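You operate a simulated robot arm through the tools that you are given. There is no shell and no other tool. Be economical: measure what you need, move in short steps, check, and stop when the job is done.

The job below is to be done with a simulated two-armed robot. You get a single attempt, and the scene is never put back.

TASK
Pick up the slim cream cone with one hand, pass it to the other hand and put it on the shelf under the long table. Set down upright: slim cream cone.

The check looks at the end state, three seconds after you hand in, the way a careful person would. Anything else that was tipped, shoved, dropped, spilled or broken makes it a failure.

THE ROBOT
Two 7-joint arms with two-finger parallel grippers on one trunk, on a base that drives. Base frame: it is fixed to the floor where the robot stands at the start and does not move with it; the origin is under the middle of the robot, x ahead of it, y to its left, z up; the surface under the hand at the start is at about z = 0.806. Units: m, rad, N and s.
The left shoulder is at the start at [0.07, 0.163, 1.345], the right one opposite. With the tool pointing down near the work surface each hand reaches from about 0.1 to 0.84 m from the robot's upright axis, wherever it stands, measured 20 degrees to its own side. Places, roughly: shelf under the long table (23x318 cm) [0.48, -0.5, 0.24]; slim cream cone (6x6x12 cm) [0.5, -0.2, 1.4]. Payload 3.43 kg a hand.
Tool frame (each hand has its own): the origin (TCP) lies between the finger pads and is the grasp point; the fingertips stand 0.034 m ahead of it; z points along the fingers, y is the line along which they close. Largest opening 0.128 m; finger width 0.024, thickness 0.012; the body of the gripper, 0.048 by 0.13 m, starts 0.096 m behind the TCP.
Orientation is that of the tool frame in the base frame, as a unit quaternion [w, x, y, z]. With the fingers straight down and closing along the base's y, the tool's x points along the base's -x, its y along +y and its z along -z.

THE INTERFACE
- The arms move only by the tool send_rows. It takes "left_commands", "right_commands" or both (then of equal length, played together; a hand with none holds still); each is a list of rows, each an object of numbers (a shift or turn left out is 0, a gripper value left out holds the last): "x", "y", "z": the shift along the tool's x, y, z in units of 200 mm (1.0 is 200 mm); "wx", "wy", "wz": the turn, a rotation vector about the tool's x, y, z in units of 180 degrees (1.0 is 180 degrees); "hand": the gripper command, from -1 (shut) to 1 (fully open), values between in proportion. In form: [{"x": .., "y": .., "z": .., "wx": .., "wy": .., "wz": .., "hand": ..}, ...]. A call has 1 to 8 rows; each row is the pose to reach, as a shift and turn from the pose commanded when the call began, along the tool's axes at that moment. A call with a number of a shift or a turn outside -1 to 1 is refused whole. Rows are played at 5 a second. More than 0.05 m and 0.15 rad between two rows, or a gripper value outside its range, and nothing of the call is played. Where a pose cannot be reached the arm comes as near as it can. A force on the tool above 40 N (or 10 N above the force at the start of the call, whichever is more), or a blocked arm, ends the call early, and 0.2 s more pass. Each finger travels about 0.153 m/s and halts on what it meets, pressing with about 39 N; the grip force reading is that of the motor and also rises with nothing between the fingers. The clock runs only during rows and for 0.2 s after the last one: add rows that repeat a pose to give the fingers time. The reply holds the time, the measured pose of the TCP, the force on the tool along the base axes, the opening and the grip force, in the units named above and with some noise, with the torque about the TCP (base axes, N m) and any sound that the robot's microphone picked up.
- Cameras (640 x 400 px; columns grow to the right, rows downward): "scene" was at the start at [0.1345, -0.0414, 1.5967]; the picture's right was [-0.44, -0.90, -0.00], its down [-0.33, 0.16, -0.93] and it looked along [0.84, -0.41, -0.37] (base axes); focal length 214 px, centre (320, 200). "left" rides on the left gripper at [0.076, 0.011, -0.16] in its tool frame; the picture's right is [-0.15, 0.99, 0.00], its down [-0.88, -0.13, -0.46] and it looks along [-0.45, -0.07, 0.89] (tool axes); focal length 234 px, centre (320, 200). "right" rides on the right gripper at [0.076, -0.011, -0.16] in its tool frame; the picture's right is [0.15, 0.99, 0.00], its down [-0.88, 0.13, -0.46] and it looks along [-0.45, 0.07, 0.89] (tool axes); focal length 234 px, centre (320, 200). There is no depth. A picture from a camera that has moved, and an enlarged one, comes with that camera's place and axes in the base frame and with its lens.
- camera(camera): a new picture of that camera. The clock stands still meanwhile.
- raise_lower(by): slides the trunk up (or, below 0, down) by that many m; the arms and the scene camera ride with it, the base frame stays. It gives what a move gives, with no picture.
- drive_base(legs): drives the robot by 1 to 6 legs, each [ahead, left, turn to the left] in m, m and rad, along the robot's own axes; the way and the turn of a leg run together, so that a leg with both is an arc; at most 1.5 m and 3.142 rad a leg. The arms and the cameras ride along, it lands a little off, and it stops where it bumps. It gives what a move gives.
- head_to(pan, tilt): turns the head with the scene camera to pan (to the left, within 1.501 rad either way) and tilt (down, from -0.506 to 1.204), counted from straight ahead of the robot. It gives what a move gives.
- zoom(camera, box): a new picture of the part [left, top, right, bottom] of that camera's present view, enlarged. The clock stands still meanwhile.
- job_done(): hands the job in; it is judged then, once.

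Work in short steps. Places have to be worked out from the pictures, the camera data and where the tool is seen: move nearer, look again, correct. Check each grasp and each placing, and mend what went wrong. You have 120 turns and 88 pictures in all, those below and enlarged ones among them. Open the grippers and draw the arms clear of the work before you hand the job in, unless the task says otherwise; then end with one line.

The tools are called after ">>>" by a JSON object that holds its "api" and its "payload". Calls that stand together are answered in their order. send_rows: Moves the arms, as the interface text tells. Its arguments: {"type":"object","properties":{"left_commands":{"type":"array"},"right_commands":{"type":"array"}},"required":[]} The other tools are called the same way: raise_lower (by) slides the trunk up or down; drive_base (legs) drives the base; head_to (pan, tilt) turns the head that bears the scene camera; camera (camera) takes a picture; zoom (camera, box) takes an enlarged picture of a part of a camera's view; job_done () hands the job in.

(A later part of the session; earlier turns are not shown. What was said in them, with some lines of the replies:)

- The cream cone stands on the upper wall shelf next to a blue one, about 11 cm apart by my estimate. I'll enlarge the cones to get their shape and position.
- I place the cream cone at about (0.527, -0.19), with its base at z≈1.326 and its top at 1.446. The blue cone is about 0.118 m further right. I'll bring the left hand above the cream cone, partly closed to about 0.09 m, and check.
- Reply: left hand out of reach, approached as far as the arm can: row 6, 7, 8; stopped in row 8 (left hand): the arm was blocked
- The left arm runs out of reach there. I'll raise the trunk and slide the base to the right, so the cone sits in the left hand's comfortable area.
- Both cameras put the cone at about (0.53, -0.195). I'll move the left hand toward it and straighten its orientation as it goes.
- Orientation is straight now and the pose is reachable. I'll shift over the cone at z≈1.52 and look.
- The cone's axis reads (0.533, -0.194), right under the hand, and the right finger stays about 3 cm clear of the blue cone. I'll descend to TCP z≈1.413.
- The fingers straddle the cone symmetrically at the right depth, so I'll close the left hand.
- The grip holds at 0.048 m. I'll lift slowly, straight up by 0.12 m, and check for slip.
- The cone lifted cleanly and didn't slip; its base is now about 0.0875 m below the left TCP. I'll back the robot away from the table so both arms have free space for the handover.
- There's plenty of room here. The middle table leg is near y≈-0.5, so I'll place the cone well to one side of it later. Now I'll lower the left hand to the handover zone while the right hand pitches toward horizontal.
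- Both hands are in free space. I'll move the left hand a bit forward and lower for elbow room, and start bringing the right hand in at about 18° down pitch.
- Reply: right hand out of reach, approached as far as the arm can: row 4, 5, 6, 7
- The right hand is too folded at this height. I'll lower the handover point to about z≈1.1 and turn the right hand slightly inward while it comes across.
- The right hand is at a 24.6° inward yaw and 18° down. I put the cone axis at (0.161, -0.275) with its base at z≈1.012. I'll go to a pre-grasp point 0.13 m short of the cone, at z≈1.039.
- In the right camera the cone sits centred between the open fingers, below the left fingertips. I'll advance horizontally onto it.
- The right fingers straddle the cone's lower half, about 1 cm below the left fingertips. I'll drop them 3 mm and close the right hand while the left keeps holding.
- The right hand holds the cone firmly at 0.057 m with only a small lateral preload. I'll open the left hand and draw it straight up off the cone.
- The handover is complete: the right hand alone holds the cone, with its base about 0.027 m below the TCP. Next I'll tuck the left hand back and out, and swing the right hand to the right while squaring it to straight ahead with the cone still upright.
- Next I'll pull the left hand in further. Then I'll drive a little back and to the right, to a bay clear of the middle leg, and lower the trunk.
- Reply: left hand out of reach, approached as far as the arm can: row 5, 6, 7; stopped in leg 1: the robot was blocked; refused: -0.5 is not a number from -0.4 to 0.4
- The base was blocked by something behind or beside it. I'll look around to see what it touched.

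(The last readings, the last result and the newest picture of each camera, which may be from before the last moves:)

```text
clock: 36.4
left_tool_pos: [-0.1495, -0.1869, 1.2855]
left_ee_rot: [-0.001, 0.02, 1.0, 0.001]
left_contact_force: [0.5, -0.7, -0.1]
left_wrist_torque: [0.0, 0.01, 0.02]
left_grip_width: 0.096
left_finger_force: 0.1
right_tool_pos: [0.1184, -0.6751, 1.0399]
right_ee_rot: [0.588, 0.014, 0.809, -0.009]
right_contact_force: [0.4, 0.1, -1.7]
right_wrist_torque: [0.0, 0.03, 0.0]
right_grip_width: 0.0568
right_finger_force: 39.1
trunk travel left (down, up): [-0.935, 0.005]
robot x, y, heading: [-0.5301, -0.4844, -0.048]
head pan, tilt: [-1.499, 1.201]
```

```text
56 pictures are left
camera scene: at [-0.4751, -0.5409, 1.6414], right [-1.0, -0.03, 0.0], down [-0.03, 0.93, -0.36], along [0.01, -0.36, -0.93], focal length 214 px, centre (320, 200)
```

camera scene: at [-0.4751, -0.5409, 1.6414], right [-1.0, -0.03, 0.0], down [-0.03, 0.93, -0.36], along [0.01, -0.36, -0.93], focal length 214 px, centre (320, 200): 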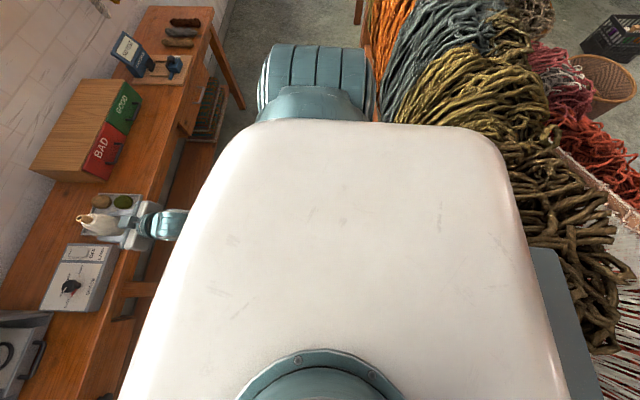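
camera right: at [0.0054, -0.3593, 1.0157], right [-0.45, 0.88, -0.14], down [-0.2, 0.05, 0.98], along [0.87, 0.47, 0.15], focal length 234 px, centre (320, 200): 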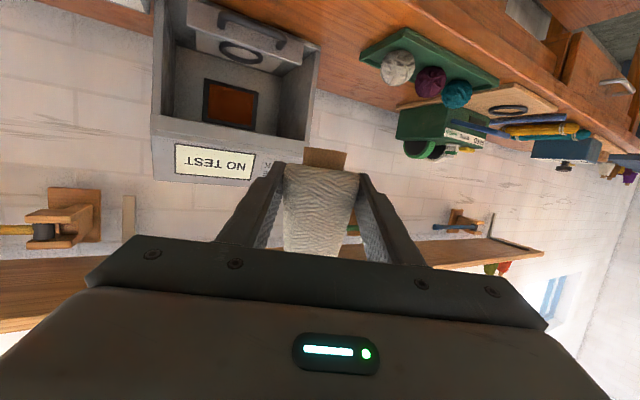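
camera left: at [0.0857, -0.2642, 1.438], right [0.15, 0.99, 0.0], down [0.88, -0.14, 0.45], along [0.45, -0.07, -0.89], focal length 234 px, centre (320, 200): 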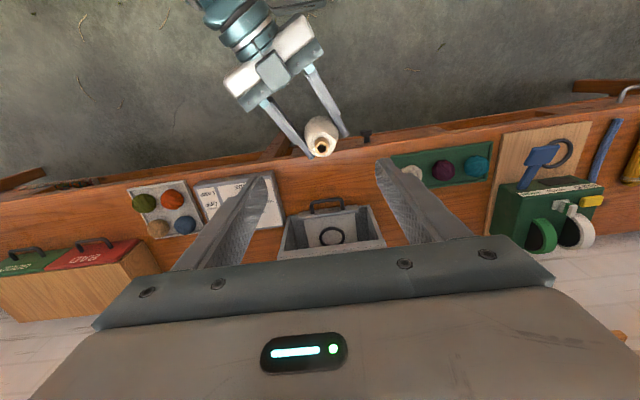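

The base rear touched the big loom standing behind it, which appears not to have moved. I'll drive a little forward, straighten up and move slightly right, then pull the right hand back so it can be lowered in front of the table edge (x≈0.26).

>>> {"api": "drive_base", "payload": {"legs": [[0.08, 0, 0.045], [0, -0.13, 0]]}}

>>> {"api": "head_to", "payload": {"pan": -0.2, "tilt": 0.9}}

>>> {"api": "camera", "payload": {"camera": "scene"}}

```text
clock: 38.4
left_tool_pos: [-0.0817, -0.2989, 1.2845]
left_ee_rot: [-0.003, -0.004, 1.0, 0.001]
left_contact_force: [0.4, -0.3, 0.3]
left_wrist_torque: [-0.01, 0.01, 0.01]
left_grip_width: 0.0963
left_finger_force: 0.1
right_tool_pos: [0.2085, -0.7749, 1.0396]
right_ee_rot: [0.587, -0.005, 0.809, 0.003]
right_contact_force: [-0.2, 0.3, -0.4]
right_wrist_torque: [-0.02, 0.02, 0.02]
right_grip_width: 0.057
right_finger_force: 39.4
trunk travel left (down, up): [-0.935, 0.005]
robot x, y, heading: [-0.4492, -0.6146, 0.003]
head pan, tilt: [-1.499, 1.201]
```

```text
clock: 39.8
left_tool_pos: [-0.0844, -0.3025, 1.2863]
left_ee_rot: [-0.002, -0.003, 1.0, 0.001]
left_contact_force: [0.2, 0.1, -0.6]
left_wrist_torque: [0.03, 0.02, -0.01]
left_grip_width: 0.0956
left_finger_force: 0.0
right_tool_pos: [0.2073, -0.7762, 1.0399]
right_ee_rot: [0.587, -0.005, 0.809, 0.005]
right_contact_force: [0.0, -0.1, -1.6]
right_wrist_torque: [-0.03, 0.01, 0.02]
right_grip_width: 0.0572
right_finger_force: 39.0
trunk travel left (down, up): [-0.935, 0.005]
robot x, y, heading: [-0.4474, -0.6115, 0.007]
head pan, tilt: [-0.201, 0.901]
```

```text
55 pictures are left
camera scene: at [-0.323, -0.6296, 1.6612], right [-0.2, -0.98, 0.0], down [-0.77, 0.15, -0.62], along [0.61, -0.12, -0.78], focal length 214 px, centre (320, 200)
```

scene: 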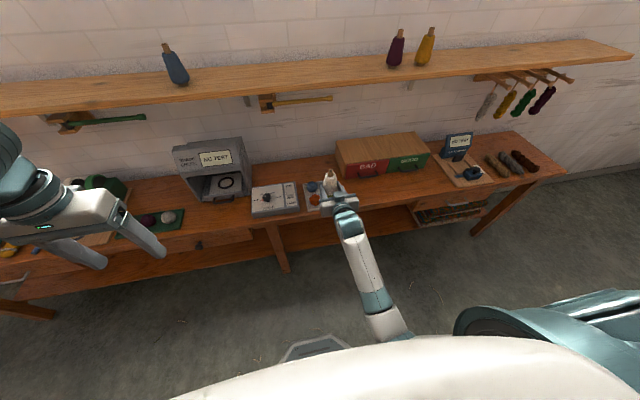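

The robot is squared up. I'll pull the right hand back 7.5 cm, then lower the trunk by 0.4 m, well clear of the table edge.

>>> {"api": "send_rows", "payload": {"right_commands": [{"x": 0.039, "z": -0.119}, {"x": 0.078, "z": -0.238}, {"x": 0.116, "z": -0.357}, {"x": 0.116, "z": -0.357}]}}

>>> {"api": "raise_lower", "payload": {"by": -0.4}}

>>> {"api": "camera", "payload": {"camera": "scene"}}

>>> {"api": "camera", "payload": {"camera": "right"}}

```text
clock: 40.8
left_tool_pos: [-0.084, -0.3022, 1.2865]
left_ee_rot: [-0.002, -0.004, 1.0, 0.001]
left_contact_force: [0.1, 0.3, 0.6]
left_wrist_torque: [-0.02, 0.02, 0.01]
left_grip_width: 0.0961
left_finger_force: 0.0
right_tool_pos: [0.1321, -0.7782, 1.0403]
right_ee_rot: [0.587, -0.005, 0.809, 0.004]
right_contact_force: [-0.2, -0.5, -1.5]
right_wrist_torque: [0.0, 0.01, 0.03]
right_grip_width: 0.0572
right_finger_force: 38.3
trunk travel left (down, up): [-0.935, 0.005]
robot x, y, heading: [-0.4483, -0.6146, 0.002]
head pan, tilt: [-0.201, 0.901]
```

```text
clock: 44.7
left_tool_pos: [-0.0841, -0.3015, 0.8853]
left_ee_rot: [-0.002, -0.004, 1.0, 0.001]
left_contact_force: [0.3, -0.1, -0.5]
left_wrist_torque: [-0.03, 0.04, 0.06]
left_grip_width: 0.0958
left_finger_force: 0.0
right_tool_pos: [0.1313, -0.7777, 0.6397]
right_ee_rot: [0.588, -0.005, 0.809, 0.004]
right_contact_force: [0.2, -0.5, -1.4]
right_wrist_torque: [-0.03, 0.02, 0.0]
right_grip_width: 0.0568
right_finger_force: 38.9
trunk travel left (down, up): [-0.535, 0.405]
robot x, y, heading: [-0.4489, -0.6163, 0.002]
head pan, tilt: [-0.201, 0.901]
```

```text
54 pictures are left
camera scene: at [-0.3229, -0.6291, 1.2613], right [-0.2, -0.98, 0.0], down [-0.77, 0.15, -0.62], along [0.61, -0.12, -0.78], focal length 214 px, centre (320, 200)
```

scene: 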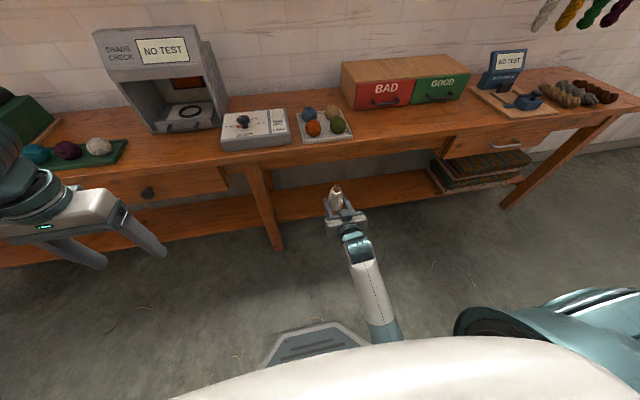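

```text
53 pictures are left
camera right: at [-0.0441, -0.7915, 0.6175], right [-0.06, 0.99, -0.14], down [-0.16, 0.13, 0.98], along [0.98, 0.08, 0.15], focal length 234 px, centre (320, 200)
```

right: 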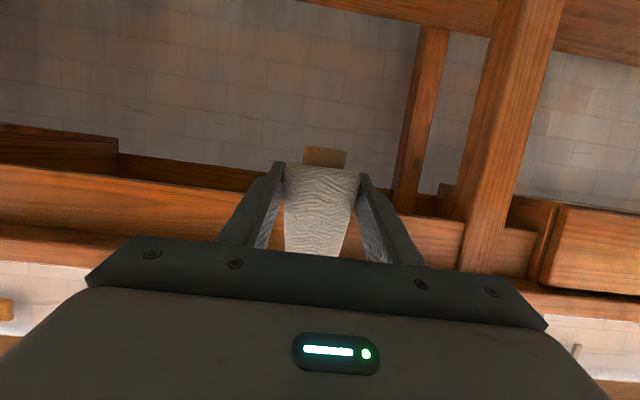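

All clear. The table's apron bottom reads about z≈0.62, leaving a wide opening above the shelf. I'll lower another 0.3 m.

>>> {"api": "raise_lower", "payload": {"by": -0.3}}

>>> {"api": "head_to", "payload": {"pan": -0.2, "tilt": 0.65}}

>>> {"api": "camera", "payload": {"camera": "scene"}}

>>> {"api": "camera", "payload": {"camera": "right"}}

```text
clock: 47.7
left_tool_pos: [-0.0834, -0.3023, 0.5866]
left_ee_rot: [-0.002, -0.004, 1.0, 0.001]
left_contact_force: [0.0, 0.9, -0.3]
left_wrist_torque: [-0.01, 0.01, 0.0]
left_grip_width: 0.0961
left_finger_force: 0.1
right_tool_pos: [0.1326, -0.7789, 0.3404]
right_ee_rot: [0.588, -0.004, 0.809, 0.003]
right_contact_force: [-0.4, -0.2, -1.7]
right_wrist_torque: [0.03, -0.01, -0.02]
right_grip_width: 0.0571
right_finger_force: 38.7
trunk travel left (down, up): [-0.235, 0.705]
robot x, y, heading: [-0.4485, -0.6143, 0.005]
head pan, tilt: [-0.201, 0.901]
```

```text
clock: 48.4
left_tool_pos: [-0.0832, -0.3026, 0.5857]
left_ee_rot: [-0.002, -0.003, 1.0, 0.002]
left_contact_force: [-0.9, 0.2, -0.3]
left_wrist_torque: [0.0, 0.01, -0.01]
left_grip_width: 0.0957
left_finger_force: 0.0
right_tool_pos: [0.1313, -0.7791, 0.3401]
right_ee_rot: [0.588, -0.005, 0.809, 0.004]
right_contact_force: [-0.3, 0.4, -1.7]
right_wrist_torque: [0.03, 0.05, 0.0]
right_grip_width: 0.0569
right_finger_force: 39.4
trunk travel left (down, up): [-0.235, 0.705]
robot x, y, heading: [-0.4515, -0.6161, 0.003]
head pan, tilt: [-0.201, 0.649]
```

```text
52 pictures are left
camera scene: at [-0.3118, -0.6313, 0.9817], right [-0.2, -0.98, 0.0], down [-0.59, 0.12, -0.8], along [0.78, -0.16, -0.61], focal length 214 px, centre (320, 200)
```

scene: 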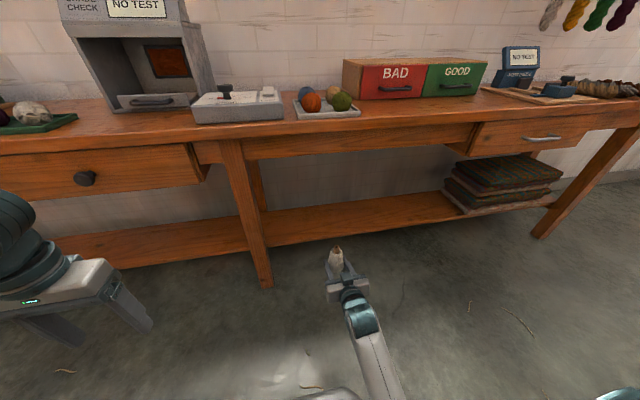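

```text
51 pictures are left
camera right: at [-0.0442, -0.7915, 0.3175], right [-0.06, 0.99, -0.14], down [-0.16, 0.13, 0.98], along [0.98, 0.08, 0.15], focal length 234 px, centre (320, 200)
```

right: 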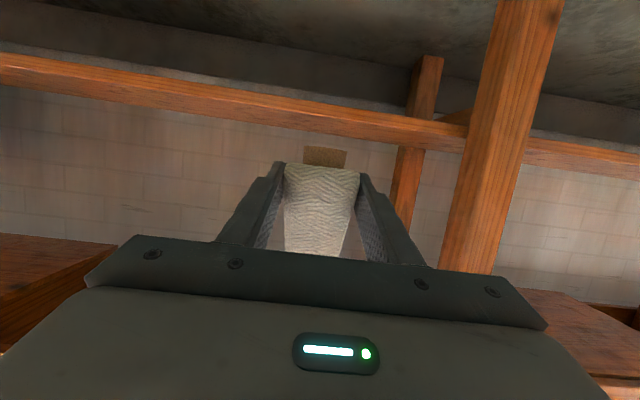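

The shelf is in plain view. I'll enlarge both views to measure its top height and front edge.

>>> {"api": "zoom", "payload": {"camera": "right", "box": [180, 60, 400, 200]}}

>>> {"api": "zoom", "payload": {"camera": "scene", "box": [220, 140, 480, 300]}}

```text
2.86 times, centred on (290, 130) of right
camera zoom: at [-0.0442, -0.7915, 0.3175], right [-0.06, 0.99, -0.14], down [-0.16, 0.13, 0.98], along [0.98, 0.08, 0.15], focal length 669 px, centre (406, 400)
```

zoom: 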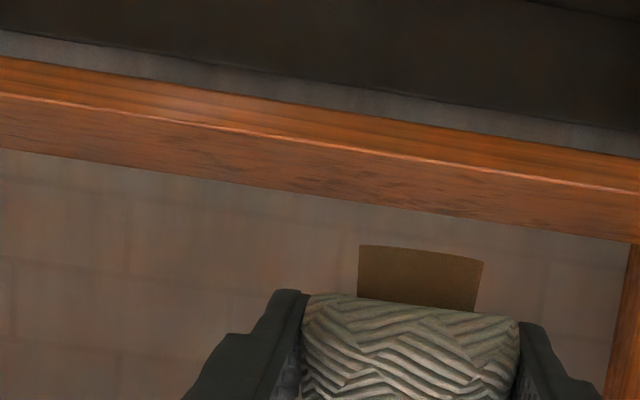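

```text
2.46 times, centred on (350, 220) of scene
camera zoom: at [-0.3118, -0.6313, 0.9817], right [-0.2, -0.98, 0.0], down [-0.59, 0.12, -0.8], along [0.78, -0.16, -0.61], focal length 528 px, centre (246, 151)
```

zoom: 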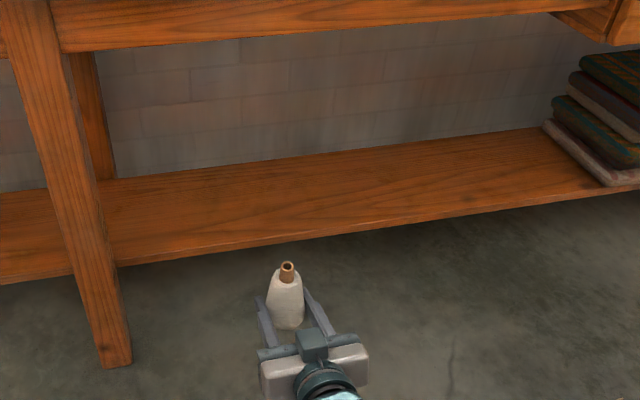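

The front edge fits x≈0.367 and the shelf top z≈0.235, with the space around y≈-0.78 empty. I'll drive 0.15 m forward, which keeps the left hand clear of the table, then reach in with the right arm.

>>> {"api": "drive_base", "payload": {"legs": [[0.15, 0, 0]]}}

>>> {"api": "camera", "payload": {"camera": "scene"}}

>>> {"api": "camera", "payload": {"camera": "right"}}

```text
clock: 49.8
left_tool_pos: [0.0703, -0.3015, 0.5868]
left_ee_rot: [-0.002, -0.004, 1.0, 0.001]
left_contact_force: [0.7, -0.1, -0.7]
left_wrist_torque: [0.02, 0.0, 0.0]
left_grip_width: 0.0959
left_finger_force: 0.0
right_tool_pos: [0.2867, -0.7766, 0.3403]
right_ee_rot: [0.588, -0.005, 0.809, 0.004]
right_contact_force: [-0.5, -0.3, -1.2]
right_wrist_torque: [0.0, -0.01, 0.03]
right_grip_width: 0.0568
right_finger_force: 39.6
trunk travel left (down, up): [-0.235, 0.705]
robot x, y, heading: [-0.2938, -0.611, 0.008]
head pan, tilt: [-0.201, 0.649]
```

```text
48 pictures are left
camera scene: at [-0.1571, -0.6304, 0.9817], right [-0.19, -0.98, 0.0], down [-0.59, 0.12, -0.8], along [0.78, -0.15, -0.6], focal length 214 px, centre (320, 200)
```

scene: 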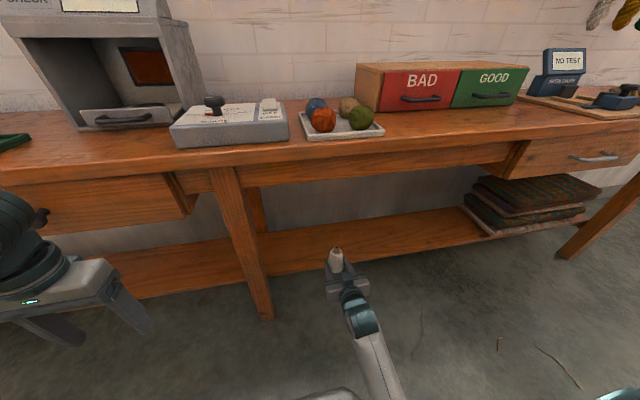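

```text
47 pictures are left
camera right: at [0.1106, -0.7903, 0.3174], right [-0.06, 0.99, -0.14], down [-0.16, 0.13, 0.98], along [0.98, 0.08, 0.15], focal length 234 px, centre (320, 200)
```

right: 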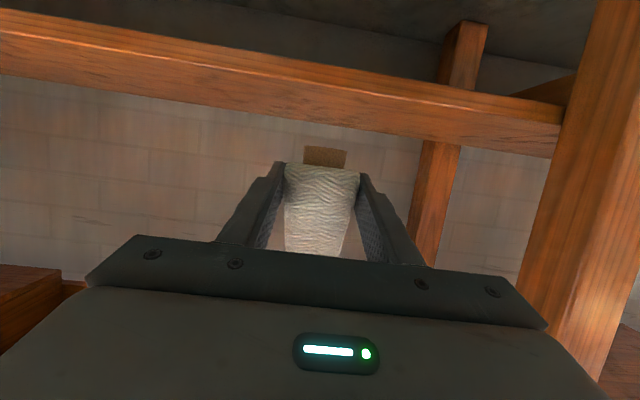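

The recheck gives a shelf top of z≈0.23 and the leg is well to the left. I'll reach in 0.163 m, level, at the current height.

>>> {"api": "send_rows", "payload": {"right_commands": [{"x": -0.042, "z": 0.129}, {"x": -0.084, "z": 0.258}, {"x": -0.126, "z": 0.387}, {"x": -0.168, "z": 0.516}, {"x": -0.21, "z": 0.645}, {"x": -0.252, "z": 0.775}, {"x": -0.252, "z": 0.775}]}}

>>> {"api": "camera", "payload": {"camera": "right"}}

>>> {"api": "camera", "payload": {"camera": "scene"}}

```text
clock: 51.4
left_tool_pos: [0.0712, -0.3021, 0.5868]
left_ee_rot: [-0.002, -0.004, 1.0, 0.0]
left_contact_force: [-0.5, 0.3, -0.5]
left_wrist_torque: [0.05, -0.03, -0.02]
left_grip_width: 0.0959
left_finger_force: 0.2
right_tool_pos: [0.4491, -0.7744, 0.3383]
right_ee_rot: [0.588, -0.005, 0.809, 0.004]
right_contact_force: [-0.1, 0.6, -0.6]
right_wrist_torque: [0.02, 0.02, 0.0]
right_grip_width: 0.0568
right_finger_force: 39.0
trunk travel left (down, up): [-0.235, 0.705]
robot x, y, heading: [-0.292, -0.6108, 0.002]
head pan, tilt: [-0.201, 0.649]
```

```text
46 pictures are left
camera right: at [0.2737, -0.7887, 0.3165], right [-0.06, 0.99, -0.14], down [-0.16, 0.13, 0.98], along [0.98, 0.08, 0.15], focal length 234 px, centre (320, 200)
```

right: 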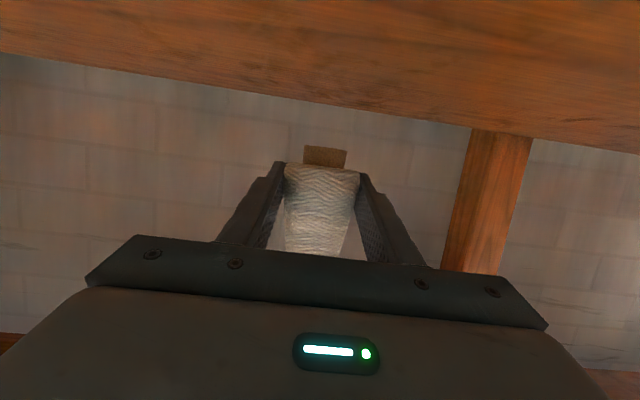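

```text
45 pictures are left
camera scene: at [-0.1571, -0.6305, 0.9817], right [-0.19, -0.98, 0.0], down [-0.59, 0.12, -0.8], along [0.78, -0.15, -0.6], focal length 214 px, centre (320, 200)
```

scene: 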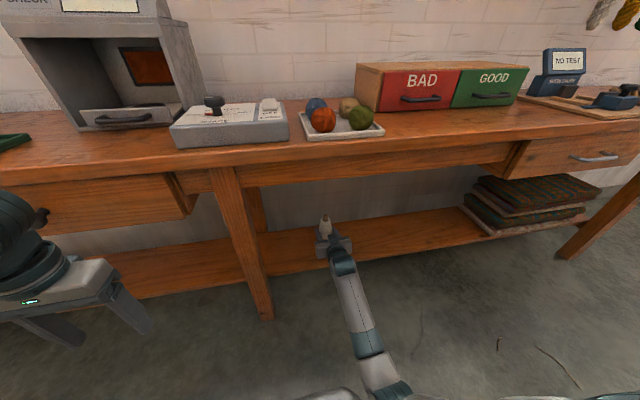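

The cone is over the shelf at x≈0.449. I'll lower it 6 cm straight down first.

>>> {"api": "send_rows", "payload": {"right_commands": [{"x": 0.07, "z": 0.023}, {"x": 0.14, "z": 0.046}, {"x": 0.21, "z": 0.069}, {"x": 0.285, "z": 0.093}, {"x": 0.285, "z": 0.093}]}}

>>> {"api": "camera", "payload": {"camera": "right"}}

>>> {"api": "zoom", "payload": {"camera": "scene", "box": [250, 180, 410, 290]}}

```text
clock: 52.6
left_tool_pos: [0.0704, -0.3002, 0.5859]
left_ee_rot: [-0.002, -0.003, 1.0, 0.001]
left_contact_force: [0.5, -1.1, -0.5]
left_wrist_torque: [0.02, 0.02, -0.02]
left_grip_width: 0.0956
left_finger_force: 0.0
right_tool_pos: [0.4485, -0.7757, 0.279]
right_ee_rot: [0.588, -0.004, 0.809, 0.003]
right_contact_force: [-0.4, -0.7, -1.4]
right_wrist_torque: [0.01, 0.01, 0.03]
right_grip_width: 0.0565
right_finger_force: 39.0
trunk travel left (down, up): [-0.235, 0.705]
robot x, y, heading: [-0.2923, -0.6131, 0.006]
head pan, tilt: [-0.201, 0.649]
```

```text
44 pictures are left
camera right: at [0.273, -0.7886, 0.2567], right [-0.06, 0.99, -0.14], down [-0.16, 0.13, 0.98], along [0.98, 0.08, 0.15], focal length 234 px, centre (320, 200)
```

right: 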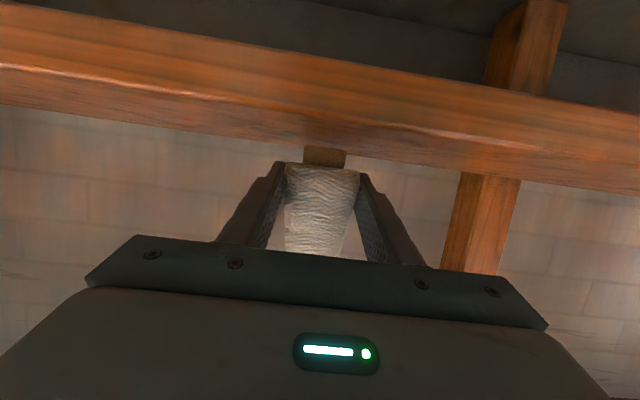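

```text
3.64 times, centred on (330, 235) of scene
camera zoom: at [-0.1571, -0.6305, 0.9817], right [-0.19, -0.98, 0.0], down [-0.59, 0.12, -0.8], along [0.78, -0.15, -0.6], focal length 780 px, centre (284, 73)
```

zoom: 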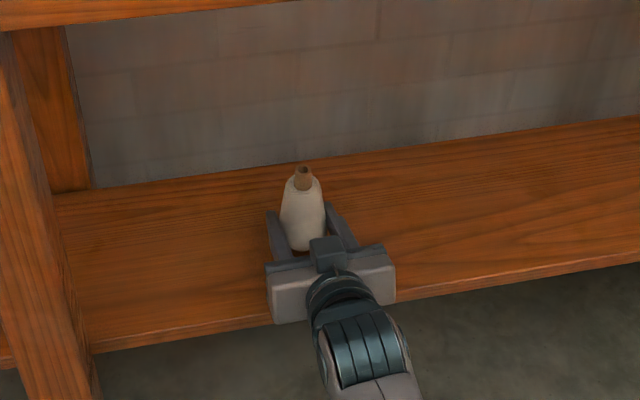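

The shelf top reads z≈0.2345 and the cone's base is about 1–1.7 cm above it. I'll descend 10 mm in fine steps, watching the force.

>>> {"api": "send_rows", "payload": {"right_commands": [{"x": 0.012, "z": 0.004}, {"x": 0.024, "z": 0.008}, {"x": 0.036, "z": 0.012}, {"x": 0.0475, "z": 0.0155}, {"x": 0.0475, "z": 0.0155}]}}

>>> {"api": "zoom", "payload": {"camera": "right", "box": [220, 70, 420, 210]}}

```text
clock: 53.8
left_tool_pos: [0.0692, -0.3006, 0.587]
left_ee_rot: [-0.001, -0.004, 1.0, 0.0]
left_contact_force: [1.2, 0.7, -0.2]
left_wrist_torque: [-0.04, 0.03, 0.04]
left_grip_width: 0.0959
left_finger_force: 0.0
right_tool_pos: [0.4506, -0.7749, 0.2735]
right_ee_rot: [0.591, -0.004, 0.807, 0.004]
right_contact_force: [-2.2, 0.8, 17.4]
right_wrist_torque: [0.25, 0.13, 0.04]
right_grip_width: 0.0568
right_finger_force: 39.3
trunk travel left (down, up): [-0.235, 0.705]
robot x, y, heading: [-0.2957, -0.6121, 0.005]
head pan, tilt: [-0.201, 0.649]
```

```text
2.86 times, centred on (320, 140) of right
camera zoom: at [0.2743, -0.7879, 0.2501], right [-0.06, 0.99, -0.14], down [-0.17, 0.13, 0.98], along [0.98, 0.08, 0.16], focal length 669 px, centre (320, 371)
```

zoom: 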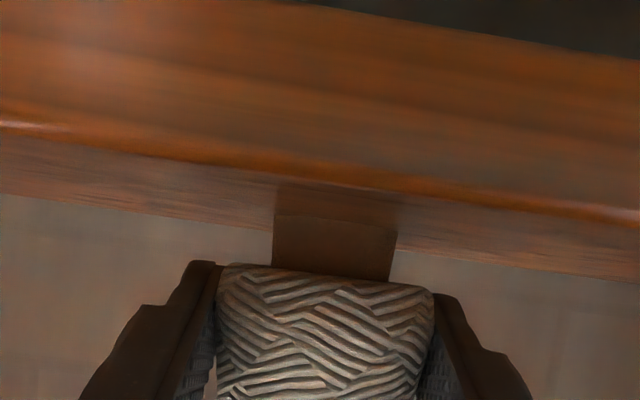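

The cone has touched the shelf: 17 N upward with almost no torque, so the load is centred under the cone. I'll ease up 3 mm to relieve the press and see the reading.

>>> {"api": "send_rows", "payload": {"right_commands": [{"x": -0.008, "z": -0.003}, {"x": -0.014, "z": -0.0046}, {"x": -0.014, "z": -0.0046}]}}

>>> {"api": "zoom", "payload": {"camera": "scene", "box": [270, 190, 390, 280]}}

```text
clock: 54.6
left_tool_pos: [0.0695, -0.3, 0.5868]
left_ee_rot: [-0.001, -0.005, 1.0, 0.001]
left_contact_force: [0.1, -0.1, -0.3]
left_wrist_torque: [-0.01, 0.0, 0.01]
left_grip_width: 0.0959
left_finger_force: 0.1
right_tool_pos: [0.4481, -0.7746, 0.2746]
right_ee_rot: [0.588, -0.005, 0.809, 0.004]
right_contact_force: [6.6, 1.9, 11.8]
right_wrist_torque: [0.25, -0.24, -0.07]
right_grip_width: 0.0567
right_finger_force: 38.7
trunk travel left (down, up): [-0.235, 0.705]
robot x, y, heading: [-0.2887, -0.6131, 0.004]
head pan, tilt: [-0.201, 0.649]
```

```text
4.44 times, centred on (330, 235) of scene
camera zoom: at [-0.1581, -0.6302, 0.9819], right [-0.19, -0.98, 0.0], down [-0.59, 0.12, -0.8], along [0.78, -0.16, -0.6], focal length 953 px, centre (276, 44)
```

zoom: 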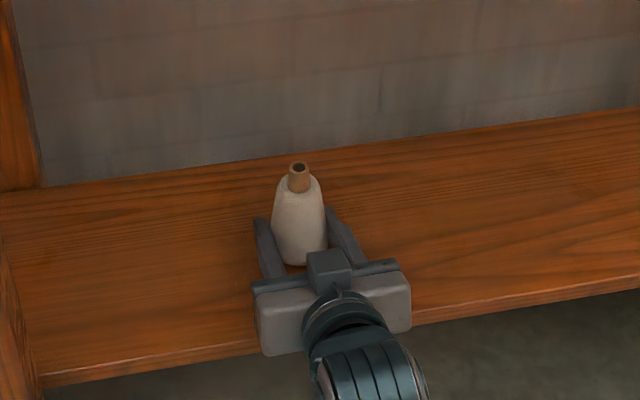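

There's still 12 N upward, so I'll ease another 2 mm and look again.

>>> {"api": "send_rows", "payload": {"right_commands": [{"x": -0.005, "z": -0.0016}, {"x": -0.01, "z": -0.0032}, {"x": -0.01, "z": -0.0032}]}}

```text
clock: 55.4
left_tool_pos: [0.0697, -0.3, 0.5842]
left_ee_rot: [-0.002, -0.004, 1.0, 0.001]
left_contact_force: [0.7, -0.2, -1.2]
left_wrist_torque: [0.01, -0.01, 0.01]
left_grip_width: 0.0958
left_finger_force: 0.1
right_tool_pos: [0.449, -0.7758, 0.2735]
right_ee_rot: [0.587, -0.005, 0.81, 0.004]
right_contact_force: [0.3, 0.0, 3.3]
right_wrist_torque: [0.06, -0.02, 0.02]
right_grip_width: 0.0566
right_finger_force: 38.9
trunk travel left (down, up): [-0.235, 0.705]
robot x, y, heading: [-0.292, -0.6103, 0.008]
head pan, tilt: [-0.201, 0.649]
```

The load is down to about 3 N, so the cone rests lightly on the shelf. I'll open the right hand.

>>> {"api": "send_rows", "payload": {"right_commands": [{"hand": 0.0}, {"hand": 0.3}, {"hand": 0.7}, {"hand": 1.0}, {"hand": 1.0}]}}

>>> {"api": "camera", "payload": {"camera": "right"}}

>>> {"api": "zoom", "payload": {"camera": "scene", "box": [270, 190, 390, 280]}}

```text
clock: 56.6
left_tool_pos: [0.071, -0.3006, 0.5865]
left_ee_rot: [-0.002, -0.004, 1.0, 0.001]
left_contact_force: [-0.8, 0.2, -0.6]
left_wrist_torque: [0.02, -0.02, -0.01]
left_grip_width: 0.0959
left_finger_force: 0.1
right_tool_pos: [0.4491, -0.7734, 0.2748]
right_ee_rot: [0.588, -0.005, 0.809, 0.004]
right_contact_force: [0.5, 0.1, 0.1]
right_wrist_torque: [0.04, 0.0, 0.01]
right_grip_width: 0.128
right_finger_force: 0.0
trunk travel left (down, up): [-0.235, 0.705]
robot x, y, heading: [-0.2927, -0.6111, 0.001]
head pan, tilt: [-0.201, 0.649]
```

```text
40 pictures are left
camera right: at [0.2736, -0.7878, 0.2526], right [-0.06, 0.99, -0.14], down [-0.16, 0.13, 0.98], along [0.98, 0.08, 0.15], focal length 234 px, centre (320, 200)
```

right: 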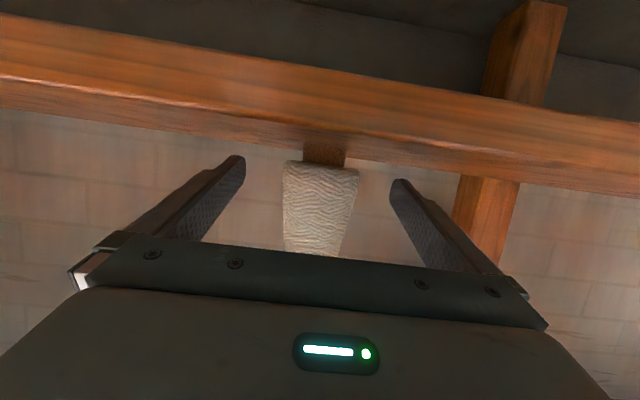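

```text
4.44 times, centred on (330, 235) of scene
camera zoom: at [-0.1572, -0.6304, 0.9817], right [-0.19, -0.98, 0.0], down [-0.59, 0.12, -0.8], along [0.78, -0.15, -0.6], focal length 953 px, centre (276, 44)
```

zoom: 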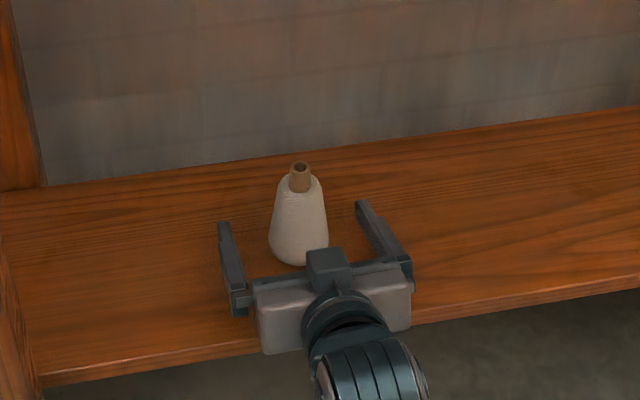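

The cone stands free and upright between the open fingers. I'll withdraw the hand straight back, level.

>>> {"api": "send_rows", "payload": {"right_commands": [{"x": 0.03, "z": -0.09}, {"x": 0.075, "z": -0.23}, {"x": 0.12, "z": -0.37}, {"x": 0.165, "z": -0.51}, {"x": 0.21, "z": -0.65}, {"x": 0.255, "z": -0.78}, {"x": 0.294, "z": -0.903}, {"x": 0.294, "z": -0.903}]}}

>>> {"api": "camera", "payload": {"camera": "right"}}

>>> {"api": "zoom", "payload": {"camera": "scene", "box": [250, 160, 410, 280]}}

```text
clock: 58.4
left_tool_pos: [0.0703, -0.3006, 0.5865]
left_ee_rot: [-0.002, -0.004, 1.0, 0.001]
left_contact_force: [-0.3, -0.7, -0.3]
left_wrist_torque: [0.0, 0.0, -0.01]
left_grip_width: 0.0958
left_finger_force: 0.1
right_tool_pos: [0.2586, -0.7793, 0.2788]
right_ee_rot: [0.588, -0.005, 0.809, 0.005]
right_contact_force: [0.1, 0.1, 0.4]
right_wrist_torque: [-0.01, 0.01, -0.02]
right_grip_width: 0.1279
right_finger_force: 0.1
trunk travel left (down, up): [-0.235, 0.705]
robot x, y, heading: [-0.2937, -0.6138, 0.004]
head pan, tilt: [-0.201, 0.649]
```

```text
38 pictures are left
camera right: at [0.0832, -0.7929, 0.255], right [-0.06, 0.99, -0.14], down [-0.16, 0.13, 0.98], along [0.98, 0.08, 0.15], focal length 234 px, centre (320, 200)
```

right: 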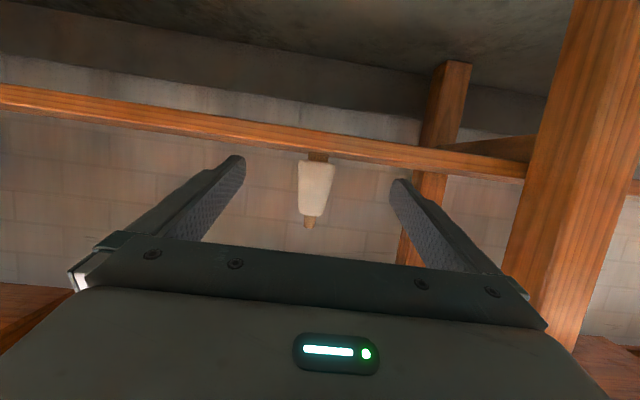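

```text
3.33 times, centred on (330, 220) of scene
camera zoom: at [-0.1573, -0.6304, 0.9818], right [-0.19, -0.98, 0.0], down [-0.59, 0.12, -0.8], along [0.78, -0.15, -0.6], focal length 715 px, centre (287, 133)
```

zoom: 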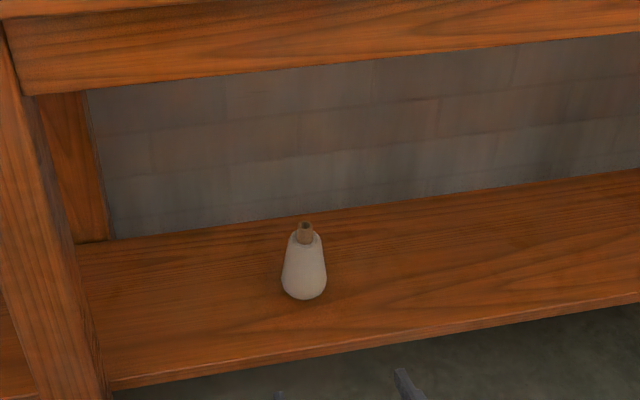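

The cone stands upright on the shelf and the hand is off it. I'll back the base off 0.1 m, staying short of the loom, to clear the arms, and take a last look.

>>> {"api": "drive_base", "payload": {"legs": [[-0.1, 0, 0]]}}

>>> {"api": "camera", "payload": {"camera": "scene"}}

```text
clock: 59.6
left_tool_pos: [-0.0316, -0.2994, 0.5864]
left_ee_rot: [-0.001, -0.005, 1.0, 0.001]
left_contact_force: [0.0, -0.4, 0.4]
left_wrist_torque: [-0.02, 0.01, -0.01]
left_grip_width: 0.0957
left_finger_force: 0.0
right_tool_pos: [0.1571, -0.7791, 0.2787]
right_ee_rot: [0.588, -0.006, 0.809, 0.005]
right_contact_force: [0.0, -0.2, 0.9]
right_wrist_torque: [-0.04, 0.0, 0.01]
right_grip_width: 0.1281
right_finger_force: 0.1
trunk travel left (down, up): [-0.235, 0.705]
robot x, y, heading: [-0.3932, -0.6145, 0.012]
head pan, tilt: [-0.201, 0.649]
```

```text
36 pictures are left
camera scene: at [-0.2586, -0.6308, 0.9818], right [-0.19, -0.98, 0.0], down [-0.59, 0.12, -0.8], along [0.78, -0.15, -0.6], focal length 214 px, centre (320, 200)
```

scene: 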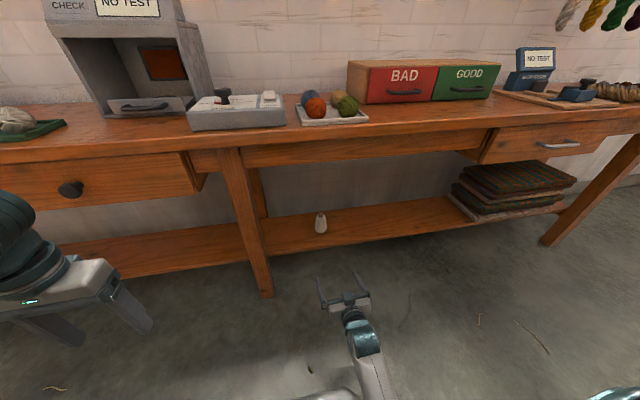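

The cone is upright on the lower shelf, both grippers are open and clear, and everything else in view is in place. I'm handing in.

>>> {"api": "job_done", "payload": {}}

```text
The job is handed in.
```

The slim cream cone was picked up with the left hand, passed to the right, and now stands upright on the shelf under the long table; the base bumped the loom behind it once, with no visible damage.
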